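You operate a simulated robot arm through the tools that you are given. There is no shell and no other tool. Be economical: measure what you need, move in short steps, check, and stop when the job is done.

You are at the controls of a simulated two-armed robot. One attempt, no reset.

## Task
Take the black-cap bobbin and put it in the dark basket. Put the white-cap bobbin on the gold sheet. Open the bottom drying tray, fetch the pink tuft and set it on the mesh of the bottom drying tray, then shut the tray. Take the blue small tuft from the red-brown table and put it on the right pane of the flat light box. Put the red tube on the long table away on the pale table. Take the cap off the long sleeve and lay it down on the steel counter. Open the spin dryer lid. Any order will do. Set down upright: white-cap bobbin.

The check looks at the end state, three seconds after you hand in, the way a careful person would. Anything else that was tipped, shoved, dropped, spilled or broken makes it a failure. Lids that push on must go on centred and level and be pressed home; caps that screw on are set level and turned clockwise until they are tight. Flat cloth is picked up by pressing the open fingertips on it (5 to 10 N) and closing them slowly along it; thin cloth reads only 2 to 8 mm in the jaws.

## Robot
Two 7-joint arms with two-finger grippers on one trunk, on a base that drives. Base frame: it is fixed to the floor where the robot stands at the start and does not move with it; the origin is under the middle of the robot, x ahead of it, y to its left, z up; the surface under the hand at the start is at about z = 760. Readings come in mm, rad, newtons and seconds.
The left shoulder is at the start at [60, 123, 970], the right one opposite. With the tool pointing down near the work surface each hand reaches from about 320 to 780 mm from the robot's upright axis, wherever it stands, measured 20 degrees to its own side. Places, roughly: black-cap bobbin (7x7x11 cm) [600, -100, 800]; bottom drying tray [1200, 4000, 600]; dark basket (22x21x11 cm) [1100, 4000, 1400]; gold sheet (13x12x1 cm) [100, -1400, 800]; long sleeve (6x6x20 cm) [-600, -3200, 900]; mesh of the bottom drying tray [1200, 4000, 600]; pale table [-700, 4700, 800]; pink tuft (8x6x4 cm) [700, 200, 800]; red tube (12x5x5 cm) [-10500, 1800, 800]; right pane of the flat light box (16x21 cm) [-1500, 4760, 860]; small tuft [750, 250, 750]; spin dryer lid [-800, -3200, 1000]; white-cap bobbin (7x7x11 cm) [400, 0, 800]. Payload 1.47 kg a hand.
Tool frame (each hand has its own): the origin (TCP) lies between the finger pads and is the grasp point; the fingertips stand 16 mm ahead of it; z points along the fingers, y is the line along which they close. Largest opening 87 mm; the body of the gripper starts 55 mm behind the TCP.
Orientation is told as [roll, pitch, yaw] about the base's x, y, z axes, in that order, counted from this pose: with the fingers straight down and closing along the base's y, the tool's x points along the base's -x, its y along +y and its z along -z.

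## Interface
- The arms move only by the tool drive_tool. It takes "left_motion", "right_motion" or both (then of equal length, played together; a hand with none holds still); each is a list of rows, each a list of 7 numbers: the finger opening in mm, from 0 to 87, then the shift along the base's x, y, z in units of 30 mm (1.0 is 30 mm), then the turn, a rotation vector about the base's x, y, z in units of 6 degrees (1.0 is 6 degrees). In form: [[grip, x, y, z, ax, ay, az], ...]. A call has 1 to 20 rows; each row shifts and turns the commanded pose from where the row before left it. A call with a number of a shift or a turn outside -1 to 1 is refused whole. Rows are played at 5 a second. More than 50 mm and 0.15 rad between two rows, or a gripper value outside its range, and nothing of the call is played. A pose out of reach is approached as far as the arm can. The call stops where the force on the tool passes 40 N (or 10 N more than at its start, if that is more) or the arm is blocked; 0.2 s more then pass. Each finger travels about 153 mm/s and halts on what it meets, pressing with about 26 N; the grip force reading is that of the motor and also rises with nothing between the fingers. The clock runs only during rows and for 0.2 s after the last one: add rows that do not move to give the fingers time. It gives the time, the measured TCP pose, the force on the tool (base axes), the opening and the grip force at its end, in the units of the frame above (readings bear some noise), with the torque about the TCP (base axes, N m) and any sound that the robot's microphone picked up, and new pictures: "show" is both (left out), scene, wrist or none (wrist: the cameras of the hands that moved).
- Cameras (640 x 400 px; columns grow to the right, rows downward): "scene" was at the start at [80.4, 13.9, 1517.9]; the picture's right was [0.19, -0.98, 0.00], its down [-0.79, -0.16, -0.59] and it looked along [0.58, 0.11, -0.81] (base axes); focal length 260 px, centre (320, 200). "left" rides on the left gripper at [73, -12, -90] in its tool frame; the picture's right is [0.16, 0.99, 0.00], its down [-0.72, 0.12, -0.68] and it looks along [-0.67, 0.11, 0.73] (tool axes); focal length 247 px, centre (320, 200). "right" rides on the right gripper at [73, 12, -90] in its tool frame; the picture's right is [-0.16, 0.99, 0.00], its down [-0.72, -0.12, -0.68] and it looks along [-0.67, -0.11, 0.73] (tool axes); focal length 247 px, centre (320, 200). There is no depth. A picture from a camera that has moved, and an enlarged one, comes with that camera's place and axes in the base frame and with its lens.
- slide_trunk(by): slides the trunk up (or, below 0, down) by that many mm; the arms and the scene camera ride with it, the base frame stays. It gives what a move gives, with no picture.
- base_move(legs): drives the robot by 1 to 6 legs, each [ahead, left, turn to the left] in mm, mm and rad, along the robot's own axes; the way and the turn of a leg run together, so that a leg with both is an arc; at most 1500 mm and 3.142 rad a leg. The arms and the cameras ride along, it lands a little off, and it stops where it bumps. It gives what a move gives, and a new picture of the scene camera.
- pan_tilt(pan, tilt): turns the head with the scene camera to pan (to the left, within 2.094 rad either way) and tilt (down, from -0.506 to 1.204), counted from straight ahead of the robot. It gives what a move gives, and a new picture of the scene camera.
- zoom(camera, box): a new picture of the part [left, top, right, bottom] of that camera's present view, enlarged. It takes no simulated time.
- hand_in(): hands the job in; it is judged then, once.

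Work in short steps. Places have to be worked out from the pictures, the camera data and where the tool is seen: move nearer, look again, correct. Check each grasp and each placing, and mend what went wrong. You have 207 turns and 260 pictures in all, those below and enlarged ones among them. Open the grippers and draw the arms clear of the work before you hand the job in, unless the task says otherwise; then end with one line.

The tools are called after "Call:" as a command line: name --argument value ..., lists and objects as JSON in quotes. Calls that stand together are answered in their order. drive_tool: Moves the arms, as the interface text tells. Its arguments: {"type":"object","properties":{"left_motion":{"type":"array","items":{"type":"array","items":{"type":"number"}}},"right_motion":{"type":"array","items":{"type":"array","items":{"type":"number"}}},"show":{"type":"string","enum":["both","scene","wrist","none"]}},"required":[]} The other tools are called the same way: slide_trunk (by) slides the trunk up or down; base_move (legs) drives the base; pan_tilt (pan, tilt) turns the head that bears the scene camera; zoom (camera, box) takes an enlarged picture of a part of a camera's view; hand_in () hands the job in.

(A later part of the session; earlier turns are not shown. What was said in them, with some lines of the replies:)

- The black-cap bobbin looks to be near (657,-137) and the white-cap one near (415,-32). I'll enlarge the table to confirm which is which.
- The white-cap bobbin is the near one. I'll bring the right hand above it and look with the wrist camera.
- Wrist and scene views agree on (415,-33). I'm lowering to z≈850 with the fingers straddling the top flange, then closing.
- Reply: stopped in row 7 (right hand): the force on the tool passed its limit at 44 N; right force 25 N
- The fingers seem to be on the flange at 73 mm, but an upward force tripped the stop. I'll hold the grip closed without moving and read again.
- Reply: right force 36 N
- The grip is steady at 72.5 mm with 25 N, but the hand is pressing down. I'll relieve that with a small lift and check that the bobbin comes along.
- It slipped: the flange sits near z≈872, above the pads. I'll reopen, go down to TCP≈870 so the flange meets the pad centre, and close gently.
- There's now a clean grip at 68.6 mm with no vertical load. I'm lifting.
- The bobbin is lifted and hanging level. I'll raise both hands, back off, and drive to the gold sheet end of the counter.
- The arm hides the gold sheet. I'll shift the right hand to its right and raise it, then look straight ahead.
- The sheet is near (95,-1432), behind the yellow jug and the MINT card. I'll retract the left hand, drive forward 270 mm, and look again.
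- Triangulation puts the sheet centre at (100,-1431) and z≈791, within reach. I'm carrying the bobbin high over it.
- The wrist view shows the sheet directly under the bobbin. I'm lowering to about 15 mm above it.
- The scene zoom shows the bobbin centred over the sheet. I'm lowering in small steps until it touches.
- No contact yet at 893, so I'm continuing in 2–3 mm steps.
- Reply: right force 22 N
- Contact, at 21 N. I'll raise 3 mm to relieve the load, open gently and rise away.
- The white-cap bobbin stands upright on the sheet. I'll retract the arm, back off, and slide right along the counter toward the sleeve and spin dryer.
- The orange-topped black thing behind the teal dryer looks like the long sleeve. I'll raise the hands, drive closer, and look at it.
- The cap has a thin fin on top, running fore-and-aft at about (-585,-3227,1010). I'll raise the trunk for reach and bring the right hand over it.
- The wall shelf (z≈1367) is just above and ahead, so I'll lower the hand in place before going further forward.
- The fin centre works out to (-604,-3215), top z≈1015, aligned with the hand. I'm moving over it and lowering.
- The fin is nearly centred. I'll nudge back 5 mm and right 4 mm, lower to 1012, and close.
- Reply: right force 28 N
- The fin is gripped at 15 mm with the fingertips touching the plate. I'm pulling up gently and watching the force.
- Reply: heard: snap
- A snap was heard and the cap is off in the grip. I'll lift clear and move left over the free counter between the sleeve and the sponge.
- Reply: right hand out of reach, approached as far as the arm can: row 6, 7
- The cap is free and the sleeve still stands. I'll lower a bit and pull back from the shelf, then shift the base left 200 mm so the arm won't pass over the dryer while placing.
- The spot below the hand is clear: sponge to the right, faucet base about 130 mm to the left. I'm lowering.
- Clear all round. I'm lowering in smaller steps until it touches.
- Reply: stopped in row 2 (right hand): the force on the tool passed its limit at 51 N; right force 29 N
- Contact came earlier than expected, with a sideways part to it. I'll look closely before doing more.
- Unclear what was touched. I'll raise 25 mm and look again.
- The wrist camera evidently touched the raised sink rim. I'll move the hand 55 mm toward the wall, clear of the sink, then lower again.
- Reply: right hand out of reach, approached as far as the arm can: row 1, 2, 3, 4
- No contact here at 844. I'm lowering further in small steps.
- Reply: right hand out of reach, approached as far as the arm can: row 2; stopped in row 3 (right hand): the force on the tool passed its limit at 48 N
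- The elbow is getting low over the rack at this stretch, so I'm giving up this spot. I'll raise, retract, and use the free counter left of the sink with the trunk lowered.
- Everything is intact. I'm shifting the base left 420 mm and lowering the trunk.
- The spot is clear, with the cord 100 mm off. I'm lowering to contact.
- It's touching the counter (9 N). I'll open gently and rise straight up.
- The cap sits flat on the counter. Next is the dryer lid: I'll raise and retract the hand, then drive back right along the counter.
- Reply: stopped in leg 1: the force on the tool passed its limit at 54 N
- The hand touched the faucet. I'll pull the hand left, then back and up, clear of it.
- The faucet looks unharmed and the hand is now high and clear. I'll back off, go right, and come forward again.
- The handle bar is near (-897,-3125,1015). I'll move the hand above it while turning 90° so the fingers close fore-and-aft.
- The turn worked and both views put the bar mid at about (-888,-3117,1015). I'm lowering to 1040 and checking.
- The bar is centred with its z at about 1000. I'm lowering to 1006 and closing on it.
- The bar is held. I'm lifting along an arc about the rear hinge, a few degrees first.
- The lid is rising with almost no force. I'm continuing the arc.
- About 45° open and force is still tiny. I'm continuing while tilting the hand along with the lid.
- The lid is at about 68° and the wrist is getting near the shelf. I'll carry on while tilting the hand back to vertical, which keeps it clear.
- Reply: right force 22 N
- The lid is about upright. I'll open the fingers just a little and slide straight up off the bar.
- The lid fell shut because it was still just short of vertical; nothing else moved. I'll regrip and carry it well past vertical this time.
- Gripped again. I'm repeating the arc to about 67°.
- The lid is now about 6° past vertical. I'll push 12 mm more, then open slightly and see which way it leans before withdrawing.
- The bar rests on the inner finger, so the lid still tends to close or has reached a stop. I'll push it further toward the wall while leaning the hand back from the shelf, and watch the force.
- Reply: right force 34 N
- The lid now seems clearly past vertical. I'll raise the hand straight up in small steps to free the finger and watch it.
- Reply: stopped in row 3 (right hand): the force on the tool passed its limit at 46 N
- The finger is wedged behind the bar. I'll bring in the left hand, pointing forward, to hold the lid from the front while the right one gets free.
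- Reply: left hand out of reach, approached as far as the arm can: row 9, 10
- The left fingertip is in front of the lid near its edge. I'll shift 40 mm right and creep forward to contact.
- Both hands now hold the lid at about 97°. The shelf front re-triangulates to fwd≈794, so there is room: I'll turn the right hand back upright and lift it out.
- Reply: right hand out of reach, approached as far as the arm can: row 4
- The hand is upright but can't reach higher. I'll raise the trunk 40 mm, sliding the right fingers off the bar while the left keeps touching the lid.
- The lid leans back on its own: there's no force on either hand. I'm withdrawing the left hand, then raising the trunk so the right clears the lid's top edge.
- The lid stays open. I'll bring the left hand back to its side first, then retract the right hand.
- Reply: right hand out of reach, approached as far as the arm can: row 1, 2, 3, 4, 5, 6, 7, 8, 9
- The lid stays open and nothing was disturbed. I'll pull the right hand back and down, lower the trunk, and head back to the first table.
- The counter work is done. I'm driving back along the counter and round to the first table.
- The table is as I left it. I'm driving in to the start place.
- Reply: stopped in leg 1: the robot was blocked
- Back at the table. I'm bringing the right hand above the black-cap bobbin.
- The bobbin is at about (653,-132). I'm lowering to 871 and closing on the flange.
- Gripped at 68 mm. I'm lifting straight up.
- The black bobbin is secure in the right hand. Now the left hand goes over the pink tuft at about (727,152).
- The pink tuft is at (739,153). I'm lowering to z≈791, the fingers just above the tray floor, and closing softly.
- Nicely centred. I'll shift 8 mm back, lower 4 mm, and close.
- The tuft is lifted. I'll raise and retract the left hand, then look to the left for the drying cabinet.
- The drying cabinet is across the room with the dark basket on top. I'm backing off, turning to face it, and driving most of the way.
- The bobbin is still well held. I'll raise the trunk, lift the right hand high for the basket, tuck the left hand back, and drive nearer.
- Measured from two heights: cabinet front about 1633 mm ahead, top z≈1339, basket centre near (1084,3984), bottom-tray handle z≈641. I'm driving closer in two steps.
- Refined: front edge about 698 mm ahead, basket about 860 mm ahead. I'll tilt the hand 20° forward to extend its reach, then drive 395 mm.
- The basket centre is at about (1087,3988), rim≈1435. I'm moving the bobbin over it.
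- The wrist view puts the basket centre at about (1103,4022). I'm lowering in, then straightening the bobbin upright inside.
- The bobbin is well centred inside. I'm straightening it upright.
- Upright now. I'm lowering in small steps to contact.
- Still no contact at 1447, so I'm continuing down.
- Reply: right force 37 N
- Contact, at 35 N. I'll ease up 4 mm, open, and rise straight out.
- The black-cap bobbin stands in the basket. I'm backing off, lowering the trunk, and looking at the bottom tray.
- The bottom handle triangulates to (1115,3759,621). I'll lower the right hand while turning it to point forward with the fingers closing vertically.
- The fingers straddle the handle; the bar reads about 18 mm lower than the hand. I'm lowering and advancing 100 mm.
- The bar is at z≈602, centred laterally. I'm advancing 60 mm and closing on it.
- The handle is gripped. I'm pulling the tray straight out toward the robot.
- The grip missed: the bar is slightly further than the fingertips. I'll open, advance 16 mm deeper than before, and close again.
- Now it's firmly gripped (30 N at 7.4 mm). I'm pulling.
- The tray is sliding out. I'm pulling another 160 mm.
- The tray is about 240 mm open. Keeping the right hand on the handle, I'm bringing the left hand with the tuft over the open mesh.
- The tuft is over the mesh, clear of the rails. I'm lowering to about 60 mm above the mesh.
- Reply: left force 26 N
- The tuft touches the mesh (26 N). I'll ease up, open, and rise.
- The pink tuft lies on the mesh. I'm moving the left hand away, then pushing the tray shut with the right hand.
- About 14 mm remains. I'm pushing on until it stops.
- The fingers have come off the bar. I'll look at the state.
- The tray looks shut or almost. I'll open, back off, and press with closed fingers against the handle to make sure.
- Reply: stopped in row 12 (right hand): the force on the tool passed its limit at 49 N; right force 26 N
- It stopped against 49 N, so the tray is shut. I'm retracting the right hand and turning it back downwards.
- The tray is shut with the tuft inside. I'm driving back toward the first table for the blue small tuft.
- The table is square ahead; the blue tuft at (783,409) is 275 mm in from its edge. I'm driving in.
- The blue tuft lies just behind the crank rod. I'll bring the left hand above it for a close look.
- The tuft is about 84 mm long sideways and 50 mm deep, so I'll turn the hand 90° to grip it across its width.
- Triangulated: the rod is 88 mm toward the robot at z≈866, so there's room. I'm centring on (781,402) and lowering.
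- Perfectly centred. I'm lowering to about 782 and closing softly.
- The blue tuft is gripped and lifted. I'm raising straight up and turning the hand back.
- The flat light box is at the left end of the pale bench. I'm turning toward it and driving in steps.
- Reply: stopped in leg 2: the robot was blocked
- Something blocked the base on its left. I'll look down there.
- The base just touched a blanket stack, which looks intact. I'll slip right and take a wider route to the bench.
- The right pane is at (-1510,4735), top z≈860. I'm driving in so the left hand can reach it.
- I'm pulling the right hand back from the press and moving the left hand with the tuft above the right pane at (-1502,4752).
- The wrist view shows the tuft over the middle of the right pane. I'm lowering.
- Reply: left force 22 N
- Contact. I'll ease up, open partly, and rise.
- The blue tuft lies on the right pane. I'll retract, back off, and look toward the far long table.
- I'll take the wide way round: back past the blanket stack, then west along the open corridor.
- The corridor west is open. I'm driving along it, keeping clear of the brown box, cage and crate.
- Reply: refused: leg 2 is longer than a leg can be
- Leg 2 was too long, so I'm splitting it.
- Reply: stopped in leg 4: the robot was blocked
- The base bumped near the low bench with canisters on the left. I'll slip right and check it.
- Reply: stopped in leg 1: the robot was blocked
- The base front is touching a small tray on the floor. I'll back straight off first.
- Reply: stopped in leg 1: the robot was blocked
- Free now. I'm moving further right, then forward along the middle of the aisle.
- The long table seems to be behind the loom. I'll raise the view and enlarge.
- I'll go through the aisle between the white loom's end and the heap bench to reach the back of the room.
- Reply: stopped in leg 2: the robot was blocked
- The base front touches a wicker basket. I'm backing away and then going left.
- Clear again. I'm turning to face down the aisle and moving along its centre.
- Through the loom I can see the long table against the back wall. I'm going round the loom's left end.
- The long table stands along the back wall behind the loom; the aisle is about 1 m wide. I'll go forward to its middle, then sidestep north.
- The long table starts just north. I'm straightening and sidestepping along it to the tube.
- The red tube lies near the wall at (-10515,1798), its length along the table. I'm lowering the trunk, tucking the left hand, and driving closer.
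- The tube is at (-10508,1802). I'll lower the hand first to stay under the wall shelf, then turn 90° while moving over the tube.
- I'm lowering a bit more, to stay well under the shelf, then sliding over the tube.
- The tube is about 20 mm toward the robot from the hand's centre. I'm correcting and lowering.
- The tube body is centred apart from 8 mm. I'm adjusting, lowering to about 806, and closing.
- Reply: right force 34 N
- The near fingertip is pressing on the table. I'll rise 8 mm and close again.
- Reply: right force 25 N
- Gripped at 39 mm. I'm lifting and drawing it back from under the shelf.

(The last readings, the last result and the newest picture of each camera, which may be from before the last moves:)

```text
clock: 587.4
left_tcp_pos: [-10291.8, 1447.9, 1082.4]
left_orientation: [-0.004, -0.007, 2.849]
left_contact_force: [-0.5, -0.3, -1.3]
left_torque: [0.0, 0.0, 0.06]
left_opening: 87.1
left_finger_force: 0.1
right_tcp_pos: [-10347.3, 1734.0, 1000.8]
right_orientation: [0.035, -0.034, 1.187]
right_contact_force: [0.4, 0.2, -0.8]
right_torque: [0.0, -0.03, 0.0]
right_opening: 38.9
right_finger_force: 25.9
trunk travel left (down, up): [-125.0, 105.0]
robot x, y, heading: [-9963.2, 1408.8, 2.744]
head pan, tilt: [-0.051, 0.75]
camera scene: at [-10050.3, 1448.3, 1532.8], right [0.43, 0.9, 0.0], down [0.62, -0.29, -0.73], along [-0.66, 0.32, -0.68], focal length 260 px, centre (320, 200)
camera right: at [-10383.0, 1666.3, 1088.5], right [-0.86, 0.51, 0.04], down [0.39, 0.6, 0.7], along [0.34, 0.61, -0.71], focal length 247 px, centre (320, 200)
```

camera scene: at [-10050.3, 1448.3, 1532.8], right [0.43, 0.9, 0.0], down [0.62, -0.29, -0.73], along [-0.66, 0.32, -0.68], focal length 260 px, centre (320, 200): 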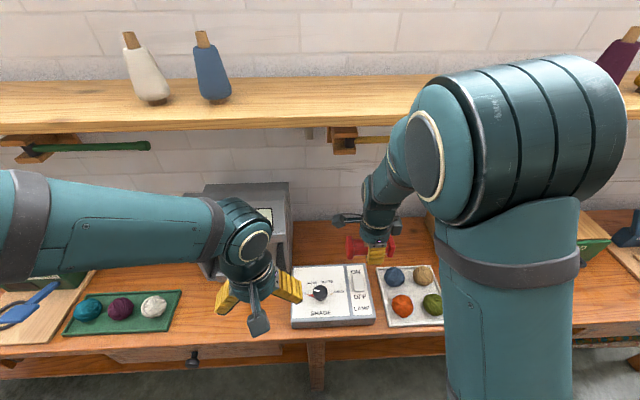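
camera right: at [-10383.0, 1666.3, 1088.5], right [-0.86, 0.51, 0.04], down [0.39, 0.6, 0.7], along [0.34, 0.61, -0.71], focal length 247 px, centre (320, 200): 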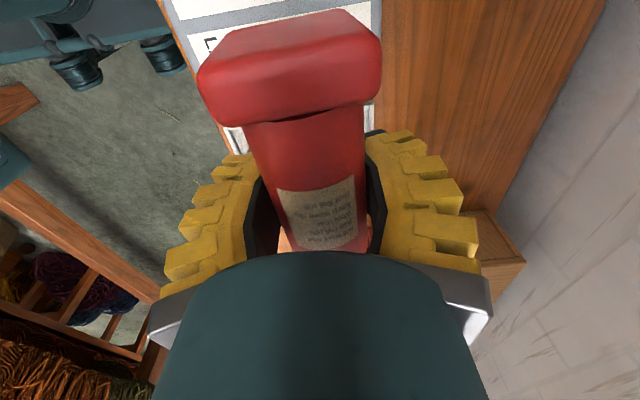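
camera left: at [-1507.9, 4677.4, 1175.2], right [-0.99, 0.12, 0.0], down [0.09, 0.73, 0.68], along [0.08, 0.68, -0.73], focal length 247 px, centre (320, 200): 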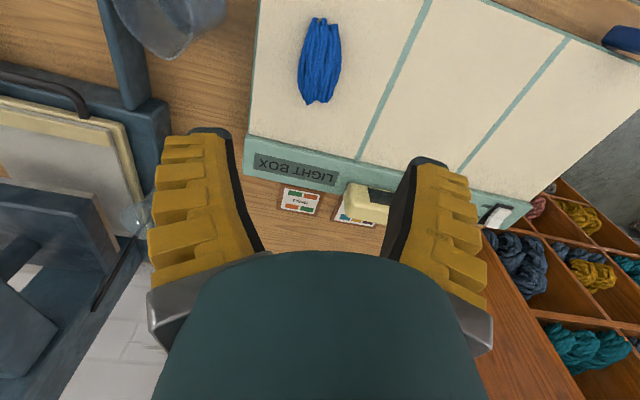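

The tube is secure. Pictures are getting scarce, so I'll tuck the hand without one and retrace the known route back in long sequences.

Call:
drive_tool --right_motion '[[20, 0.7, -0.3, 0, 0, 0, 0], [20, 0.7, -0.3, 0, 0, 0, 0], [20, 0.7, -0.3, 0.3, 0, 0, 0], [20, 0.3, -0.13, 0.8, 0, 0, 0], [20, 0, 0, 0.9, 0, 0, 0], [20, 0, 0, 0.9, 0, 0, 0]]' --show "none"

Call:
base_move --legs '[[-175, 0, 0], [0, 1250, 0], [0, 1190, 0], [0, 1000, 0], [-835, 0, 0], [-1150, 80, 0]]'

```text
clock: 588.8
left_tcp_pos: [-10291.7, 1446.9, 1083.2]
left_orientation: [-0.004, -0.006, 2.849]
left_contact_force: [0.2, 0.0, -0.2]
left_torque: [-0.02, -0.01, 0.02]
left_opening: 87.0
left_finger_force: 0.1
right_tcp_pos: [-10274.3, 1703.0, 1088.9]
right_orientation: [0.034, -0.032, 1.186]
right_contact_force: [0.2, 0.3, -1.4]
right_torque: [0.02, -0.03, -0.01]
right_opening: 39.2
right_finger_force: 25.9
trunk travel left (down, up): [-125.0, 105.0]
robot x, y, heading: [-9963.4, 1408.0, 2.75]
head pan, tilt: [-0.051, 0.75]
```

```text
clock: 629.5
left_tcp_pos: [-9536.1, -2579.8, 1083.7]
left_orientation: [-0.004, -0.004, 2.903]
left_contact_force: [0.2, -0.2, -0.6]
left_torque: [-0.02, 0.01, 0.03]
left_opening: 87.1
left_finger_force: 0.0
right_tcp_pos: [-9533.7, -2326.8, 1089.2]
right_orientation: [0.036, -0.035, 1.242]
right_contact_force: [-0.2, -0.5, -0.9]
right_torque: [0.02, -0.01, 0.01]
right_opening: 22.6
right_finger_force: 25.8
trunk travel left (down, up): [-125.0, 105.0]
robot x, y, heading: [-9207.7, -2603.0, 2.8]
head pan, tilt: [-0.051, 0.75]
camera scene: at [-9294.8, -2567.8, 1532.9], right [0.38, 0.92, 0.0], down [0.63, -0.26, -0.73], along [-0.68, 0.28, -0.68], focal length 260 px, centre (320, 200)
```

scene: 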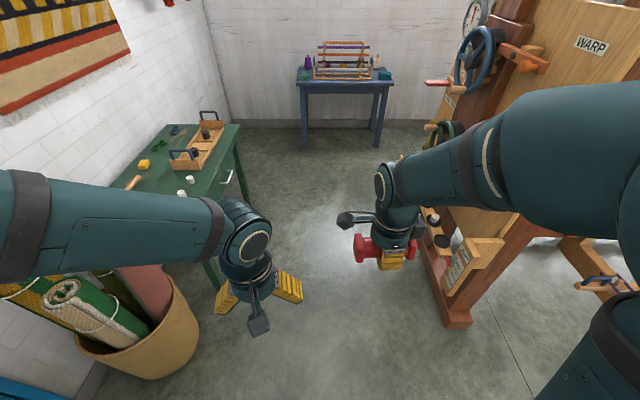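

The opening reading dropped to 22.6 mm, so I'll check the grip.

Call:
zoom --camera "right" --box '[100, 0, 540, 275]'

```text
1.45 times, centred on (320, 138) of right
camera zoom: at [-9564.5, -2395.9, 1176.6], right [-0.88, 0.47, 0.04], down [0.36, 0.62, 0.7], along [0.3, 0.63, -0.71], focal length 359 px, centre (320, 291)
```

zoom: 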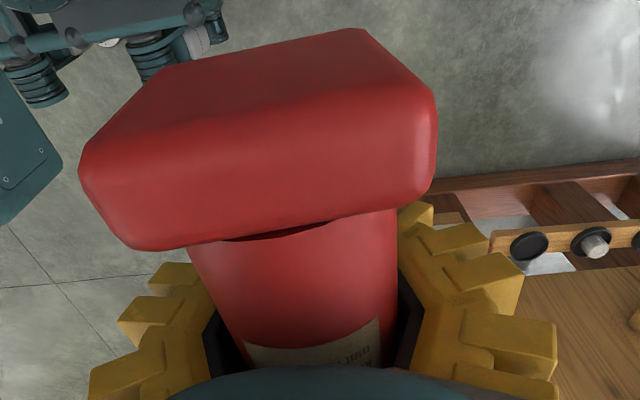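

The tube has ridden up between the fingers but is securely caged above the fingertips. I'm carrying on along the route in corrected segments.

Call:
base_move --legs '[[0, 0, 1.479], [-1079, 157, 0], [-1079, 157, 0], [-1000, 0, 0]]'

```text
clock: 648.6
left_tcp_pos: [-7599.0, -243.4, 1083.7]
left_orientation: [-0.004, -0.005, -1.916]
left_contact_force: [-0.4, 0.4, -0.1]
left_torque: [0.0, 0.01, 0.01]
left_opening: 87.0
left_finger_force: 0.0
right_tcp_pos: [-7851.0, -213.8, 1089.8]
right_orientation: [0.036, -0.033, 2.706]
right_contact_force: [-0.7, 0.2, -0.8]
right_torque: [-0.01, 0.02, 0.0]
right_opening: 21.3
right_finger_force: 25.6
trunk travel left (down, up): [-125.0, 105.0]
robot x, y, heading: [-7545.1, 79.6, -2.023]
head pan, tilt: [-0.051, 0.75]
camera scene: at [-7586.9, -1.0, 1532.9], right [-0.88, 0.48, 0.0], down [0.33, 0.6, -0.73], along [-0.35, -0.64, -0.68], focal length 260 px, centre (320, 200)
```

scene: 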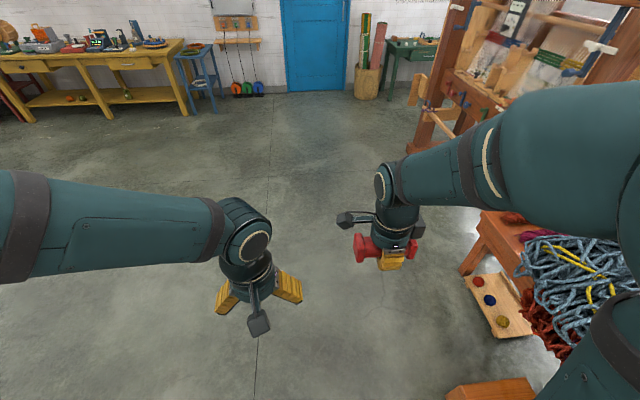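

Call:
base_move --legs '[[-917, -78, 0], [-679, 297, 0], [0, 0, -1.45], [-1073, -703, 0], [-995, -16, 0], [-995, -16, 0]]'

```text
clock: 676.1
left_tcp_pos: [-3891.8, 1152.1, 1083.2]
left_orientation: [-0.004, -0.006, 2.945]
left_contact_force: [-0.2, 0.0, -0.3]
left_torque: [-0.01, 0.04, 0.0]
left_opening: 87.1
left_finger_force: 0.1
right_tcp_pos: [-3900.1, 1408.3, 1091.2]
right_orientation: [0.037, -0.034, 1.287]
right_contact_force: [0.9, 0.1, -1.2]
right_torque: [0.0, 0.0, 0.0]
right_opening: 21.6
right_finger_force: 25.7
trunk travel left (down, up): [-125.0, 105.0]
robot x, y, heading: [-3564.3, 1143.7, 2.844]
head pan, tilt: [-0.051, 0.75]
camera scene: at [-3651.2, 1177.0, 1532.9], right [0.34, 0.94, 0.0], down [0.64, -0.23, -0.73], along [-0.69, 0.25, -0.68], focal length 260 px, centre (320, 200)
```

scene: 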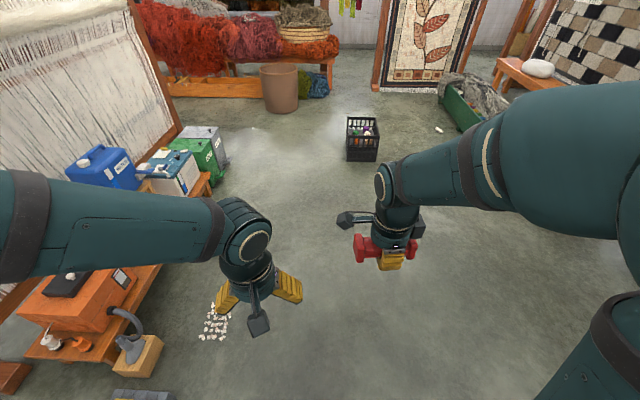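

Call:
base_move --legs '[[-734, 470, 0], [-1392, -374, 0], [-1188, -594, 0], [238, -947, 0], [238, -947, 0], [0, 0, -1.66]]'

```text
clock: 714.2
left_tcp_pos: [-88.9, 2914.8, 1083.0]
left_orientation: [-0.003, -0.005, 1.291]
left_contact_force: [0.5, 0.7, 0.4]
left_torque: [0.01, -0.02, 0.0]
left_opening: 87.1
left_finger_force: 0.0
right_tcp_pos: [165.8, 2901.9, 1089.8]
right_orientation: [0.036, -0.035, -0.369]
right_contact_force: [0.2, 0.0, -0.8]
right_torque: [0.01, 0.02, -0.01]
right_opening: 21.4
right_finger_force: 25.7
trunk travel left (down, up): [-125.0, 105.0]
robot x, y, heading: [-122.4, 2587.4, 1.189]
head pan, tilt: [-0.051, 0.75]
camera scene: at [-85.8, 2671.6, 1532.8], right [0.91, -0.42, 0.0], down [-0.29, -0.62, -0.73], along [0.31, 0.66, -0.68], focal length 260 px, centre (320, 200)
```

scene: 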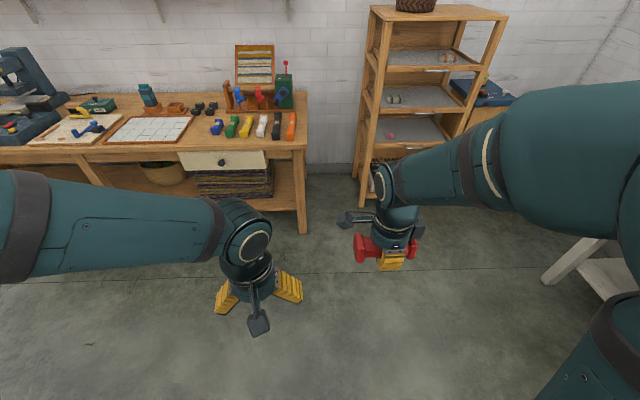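

The route worked well and the tray is visibly shut. I'll turn the right hand back 90° and drive to the bench spot.

Call:
drive_tool --right_motion '[[15, 0, 0, 0, 0, 0, 1], [15, 0, 0, 0, 0, 0, 1], [15, 0, 0, 0, 0, 0, 1], [15, 0, 0, 0, 0, 0, 1], [15, 0, 0, 0, 0, 0, 1], [15, 0, 0, 0, 0, 0, 1], [15, 0, 0, 0, 0, 0, 1], [15, 0, 0, 0, 0, 0, 1], [15, 0, 0, 0, 0, 0, 1], [15, 0, 0, 0, 0, 0, 1], [15, 0, 0, 0, 0, 0, 1], [15, 0, 0, 0, 0, 0, 1], [15, 0, 0, 0, 0, 0, 1], [15, 0, 0, 0, 0, 0, 1], [15, 0, 0, 0, 0, 0, 0.9]]' --show "none"

Call:
base_move --legs '[[85, 973, 0], [85, 973, 0], [700, 0, 0]]'

```text
clock: 717.4
left_tcp_pos: [-88.7, 2916.0, 1083.6]
left_orientation: [-0.003, -0.007, 1.29]
left_contact_force: [-0.5, 0.0, 0.8]
left_torque: [0.01, 0.02, 0.05]
left_opening: 87.1
left_finger_force: 0.0
right_tcp_pos: [166.7, 2902.1, 1087.8]
right_orientation: [0.037, -0.035, 1.193]
right_contact_force: [0.2, -0.7, -1.3]
right_torque: [0.0, 0.02, -0.02]
right_opening: 21.4
right_finger_force: 25.1
trunk travel left (down, up): [-125.0, 105.0]
robot x, y, heading: [-125.9, 2588.4, 1.192]
head pan, tilt: [-0.051, 0.75]
```

```text
clock: 738.2
left_tcp_pos: [-1598.8, 4439.5, 1082.6]
left_orientation: [-0.003, -0.006, 1.307]
left_contact_force: [1.0, 1.2, 0.8]
left_torque: [0.01, 0.0, -0.02]
left_opening: 86.8
left_finger_force: 0.1
right_tcp_pos: [-1344.4, 4430.2, 1088.1]
right_orientation: [0.035, -0.034, 1.208]
right_contact_force: [-0.3, -0.1, -1.1]
right_torque: [0.0, -0.02, 0.01]
right_opening: 19.5
right_finger_force: 25.6
trunk travel left (down, up): [-125.0, 105.0]
robot x, y, heading: [-1629.1, 4112.9, 1.208]
head pan, tilt: [-0.051, 0.75]
camera scene: at [-1591.7, 4195.8, 1532.8], right [0.92, -0.4, 0.0], down [-0.28, -0.62, -0.73], along [0.29, 0.67, -0.68], focal length 260 px, centre (320, 200)
```

scene: 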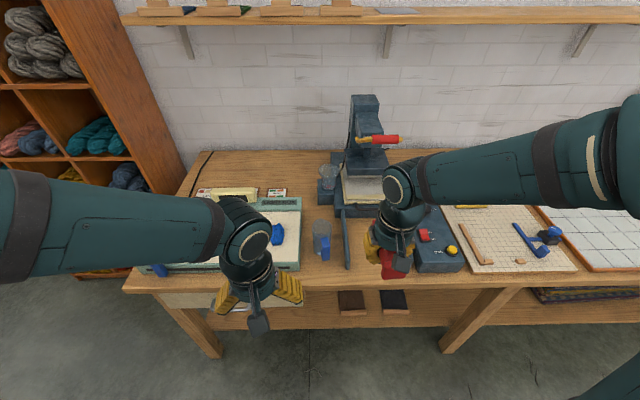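

The bench gap between the press bar and the control box is free, about 210 mm wide. I'm moving the tube above (-1200,4628) and lowering part-way.

Call:
drive_tool --right_motion '[[15, 0.6, 0.825, 0, 0, 0, 0], [15, 0.6, 0.825, 0, 0, 0, 0], [15, 0.6, 0.825, 0, 0, 0, 0], [15, 0.6, 0.825, 0, 0, 0, 0], [15, 0.6, 0.825, 0, 0, 0, 0], [15, 0.6, 0.825, 0, 0, 0, 0], [15, 0.6, 0.825, 0, 0, 0, 0], [15, 0.6, 0.825, 0, 0, 0, 0], [15, 0, 0, -0.9, 0, 0, 0], [15, 0, 0, -0.9, 0, 0, 0], [15, 0, 0, -0.9, 0, 0, 0]]' --show "wrist"

```text
clock: 740.6
left_tcp_pos: [-1598.0, 4438.6, 1082.2]
left_orientation: [-0.003, -0.004, 1.308]
left_contact_force: [-0.2, 0.2, 0.0]
left_torque: [-0.05, -0.04, -0.01]
left_opening: 87.0
left_finger_force: 0.1
right_tcp_pos: [-1199.4, 4628.3, 1007.5]
right_orientation: [0.036, -0.033, 1.208]
right_contact_force: [-0.6, -0.2, -1.1]
right_torque: [0.0, -0.02, 0.0]
right_opening: 19.0
right_finger_force: 25.6
trunk travel left (down, up): [-125.0, 105.0]
robot x, y, heading: [-1625.4, 4108.3, 1.21]
head pan, tilt: [-0.051, 0.75]
camera right: at [-1232.7, 4559.9, 1095.6], right [-0.87, 0.5, 0.04], down [0.38, 0.61, 0.7], along [0.32, 0.62, -0.71], focal length 247 px, centre (320, 200)
```

right: 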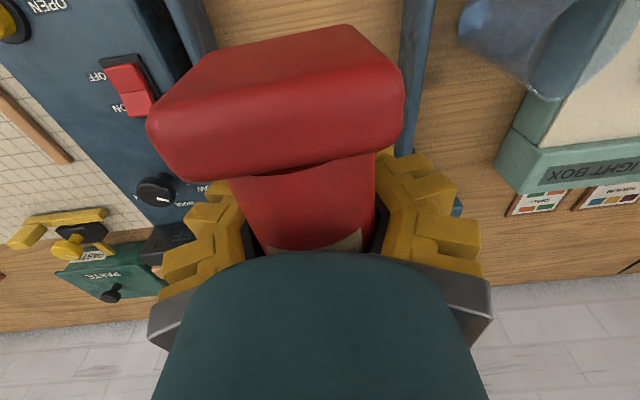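

The gap is clear on both sides. I'm lowering with an 8 mm centring shift.

Call:
drive_tool --right_motion '[[15, 0.23, -0.13, -0.9, 0, 0, 0], [15, 0, 0, -0.9, 0, 0, 0], [15, 0, 0, -0.9, 0, 0, 0], [15, 0, 0, -0.9, 0, 0, 0], [15, 0, 0, -0.9, 0, 0, 0], [15, 0, 0, -0.6, 0, 0, 0], [15, 0, 0, -0.3, 0, 0, 0], [15, 0, 0, -0.2, 0, 0, 0], [15, 0, 0, 0, 0, 0, 0]]' --show "wrist"

```text
clock: 742.6
left_tcp_pos: [-1599.4, 4437.9, 1082.5]
left_orientation: [-0.005, -0.004, 1.307]
left_contact_force: [0.0, -0.2, -0.6]
left_torque: [0.0, -0.02, 0.01]
left_opening: 86.9
left_finger_force: 0.0
right_tcp_pos: [-1191.6, 4622.9, 839.9]
right_orientation: [0.034, -0.035, 1.209]
right_contact_force: [-0.2, 0.3, -1.1]
right_torque: [0.03, 0.04, -0.01]
right_opening: 18.9
right_finger_force: 26.3
trunk travel left (down, up): [-125.0, 105.0]
robot x, y, heading: [-1629.5, 4110.9, 1.202]
head pan, tilt: [-0.051, 0.75]
camera right: at [-1225.6, 4555.0, 927.3], right [-0.87, 0.5, 0.04], down [0.38, 0.6, 0.7], along [0.32, 0.62, -0.71], focal length 247 px, centre (320, 200)
```

right: 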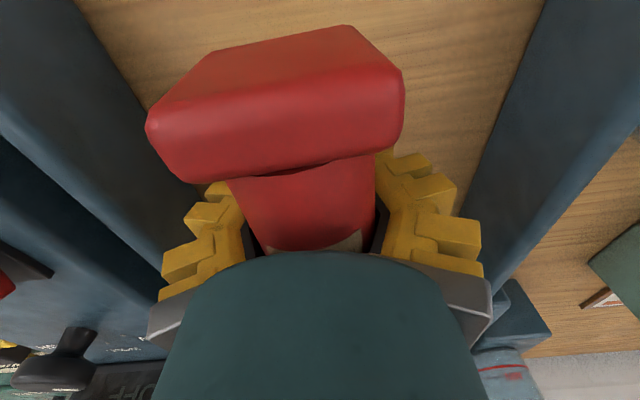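

It fits between the two bars. I'll shift 4 mm back and lower gently to contact.

Call:
drive_tool --right_motion '[[15, -0.13, 0.08, -0.2, 0, 0, 0], [15, 0, 0, -0.2, 0, 0, 0], [15, 0, 0, -0.15, 0, 0, 0], [15, 0, 0, -0.12, 0, 0, 0], [15, 0, 0, -0.1, 0, 0, 0], [15, 0, 0, 0, 0, 0, 0]]' --show "none"

```text
clock: 744.0
left_tcp_pos: [-1599.5, 4438.2, 1082.6]
left_orientation: [-0.002, -0.006, 1.308]
left_contact_force: [0.2, 0.8, 0.1]
left_torque: [0.03, -0.03, 0.01]
left_opening: 87.0
left_finger_force: 0.0
right_tcp_pos: [-1195.9, 4626.1, 817.5]
right_orientation: [0.035, -0.034, 1.208]
right_contact_force: [-0.7, 0.0, -1.8]
right_torque: [0.0, -0.01, -0.01]
right_opening: 18.6
right_finger_force: 25.8
trunk travel left (down, up): [-125.0, 105.0]
robot x, y, heading: [-1628.7, 4110.4, 1.207]
head pan, tilt: [-0.051, 0.75]
```

Call:
drive_tool --right_motion '[[15, 0, 0, -0.08, 0, 0, 0], [15, 0, 0, -0.08, 0, 0, 0], [15, 0, 0, -0.08, 0, 0, 0], [15, 0, 0, -0.08, 0, 0, 0], [15, 0, 0, 0, 0, 0, 0]]' --show "none"

```text
clock: 745.1
left_tcp_pos: [-1600.1, 4435.6, 1083.0]
left_orientation: [-0.004, -0.007, 1.308]
left_contact_force: [0.2, 0.0, 0.3]
left_torque: [-0.02, 0.0, -0.05]
left_opening: 86.9
left_finger_force: 0.2
right_tcp_pos: [-1195.3, 4626.8, 813.4]
right_orientation: [0.034, -0.042, 1.208]
right_contact_force: [-4.6, -11.4, 21.6]
right_torque: [-0.61, -0.2, -0.25]
right_opening: 18.2
right_finger_force: 26.0
trunk travel left (down, up): [-125.0, 105.0]
robot x, y, heading: [-1628.7, 4110.5, 1.203]
head pan, tilt: [-0.051, 0.75]
stopped in row 5 (right hand): the force on the tool passed its limit at 41 N (the readings are from after the stop); the commanded pose is now the measured one
```

Contact. I'll rise 3 mm, open slowly so the tube slides down to the bench, then lift away.

Call:
drive_tool --right_motion '[[16, 0, 0, 0.12, 0, 0, 0], [20, 0, 0, 0, 0, 0, 0], [24, 0, 0, 0, 0, 0, 0], [28, 0, 0, 0, 0, 0, 0], [32, 0, 0, 0, 0, 0, 0], [36, 0, 0, 0, 0, 0, 0], [40, 0, 0, 0, 0, 0, 0], [45, 0, 0, 0, 0, 0, 0], [52, 0, 0, 0, 0, 0, 0], [58, 0, 0, 0, 0, 0, 0], [58, 0, 0, 0.2, 0, 0, 0], [58, 0, 0, 0.4, 0, 0, 0]]' --show "wrist"

```text
clock: 747.7
left_tcp_pos: [-1598.2, 4437.9, 1083.2]
left_orientation: [-0.002, -0.004, 1.306]
left_contact_force: [0.7, -0.9, -0.4]
left_torque: [0.0, -0.01, -0.01]
left_opening: 87.3
left_finger_force: 0.0
right_tcp_pos: [-1194.0, 4629.0, 831.7]
right_orientation: [0.034, -0.041, 1.208]
right_contact_force: [-0.7, 0.0, -0.4]
right_torque: [-0.04, -0.01, 0.0]
right_opening: 62.9
right_finger_force: 3.3
trunk travel left (down, up): [-125.0, 105.0]
robot x, y, heading: [-1628.4, 4108.4, 1.21]
head pan, tilt: [-0.051, 0.75]
camera right: at [-1230.3, 4558.9, 918.6], right [-0.87, 0.5, 0.04], down [0.38, 0.6, 0.71], along [0.33, 0.63, -0.71], focal length 247 px, centre (320, 200)
```

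right: 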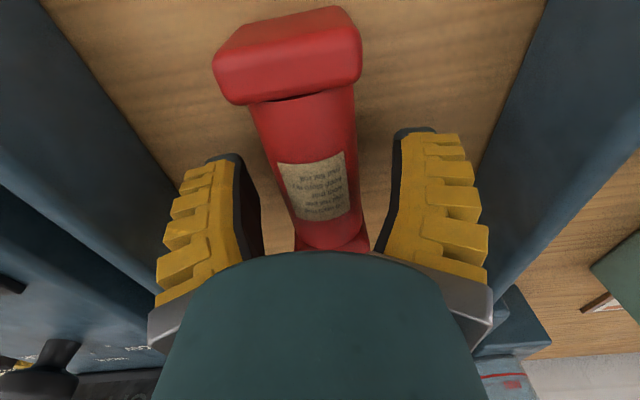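

The tube lies on the pale bench with the fingers free. I'm rising straight up, retracting, and backing off.

Call:
drive_tool --right_motion '[[62, 0, 0, 0.6, 0, 0, 0], [62, 0, 0, 0.9, 0, 0, 0], [62, 0, 0, 0.9, 0, 0, 0], [62, 0, 0, 0.9, 0, 0, 0], [62, 0, 0, 0.9, 0, 0, 0], [62, 0, 0, 0.9, 0, 0, 0], [62, 0, 0, 0.9, 0, 0, 0], [62, 0, 0, 0.9, 0, 0, 0], [62, 0, 0, 0.9, 0, 0, 0], [87, -0.3, -0.75, 0, 0, 0, 0], [87, -0.3, -0.75, 0, 0, 0, 0], [87, -0.3, -0.75, 0, 0, 0, 0], [87, -0.3, -0.75, 0, 0, 0, 0], [87, -0.3, -0.75, 0, 0, 0, 0], [87, -0.3, -0.75, 0, 0, 0, 0], [87, -0.3, -0.75, 0, 0, 0, 0], [87, -0.3, -0.75, 0, 0, 0, 0]]' --show "none"

Call:
base_move --legs '[[-350, 0, 0]]'

```text
clock: 751.3
left_tcp_pos: [-1598.7, 4438.2, 1082.3]
left_orientation: [-0.003, -0.004, 1.306]
left_contact_force: [-0.1, 0.0, 0.1]
left_torque: [0.02, -0.01, 0.01]
left_opening: 87.0
left_finger_force: 0.1
right_tcp_pos: [-1267.5, 4445.6, 1067.0]
right_orientation: [0.037, -0.044, 1.209]
right_contact_force: [0.1, -0.3, 0.6]
right_torque: [0.04, 0.0, 0.01]
right_opening: 87.1
right_finger_force: 0.0
trunk travel left (down, up): [-125.0, 105.0]
robot x, y, heading: [-1625.4, 4109.5, 1.203]
head pan, tilt: [-0.051, 0.75]
```

```text
clock: 753.6
left_tcp_pos: [-1724.0, 4109.3, 1082.5]
left_orientation: [-0.004, -0.006, 1.305]
left_contact_force: [0.4, 0.1, -0.5]
left_torque: [0.04, 0.01, 0.0]
left_opening: 87.2
left_finger_force: 0.1
right_tcp_pos: [-1392.6, 4117.7, 1067.1]
right_orientation: [0.036, -0.042, 1.205]
right_contact_force: [0.1, 0.0, -0.3]
right_torque: [0.01, -0.02, 0.01]
right_opening: 86.9
right_finger_force: 0.1
trunk travel left (down, up): [-125.0, 105.0]
robot x, y, heading: [-1755.4, 3785.5, 1.2]
head pan, tilt: [-0.051, 0.75]
camera scene: at [-1717.8, 3866.3, 1532.9], right [0.91, -0.41, 0.0], down [-0.28, -0.62, -0.73], along [0.3, 0.67, -0.68], focal length 260 px, centre (320, 200)
```

scene: 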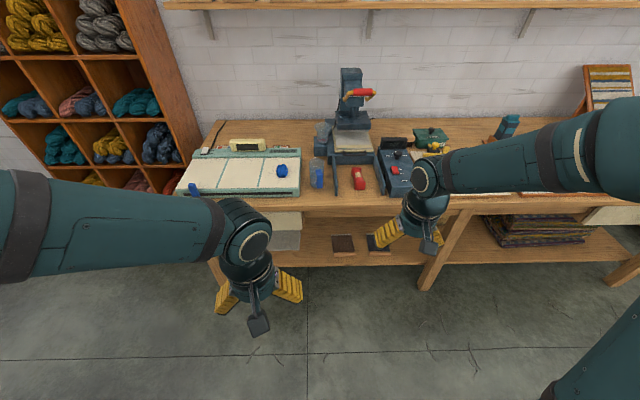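

The red tube lies on the pale bench, the blue tuft is on the right pane, both grippers are open and the arms are clear, so I'm handing in.

Call:
hand_in

```text
The job is handed in.
```

I handed the job in with all seven tasks done. Driving across the room I bumped the blanket stack, a small floor tray and a wicker basket; they looked undisturbed, but I couldn't confirm the tray hadn't shifted.
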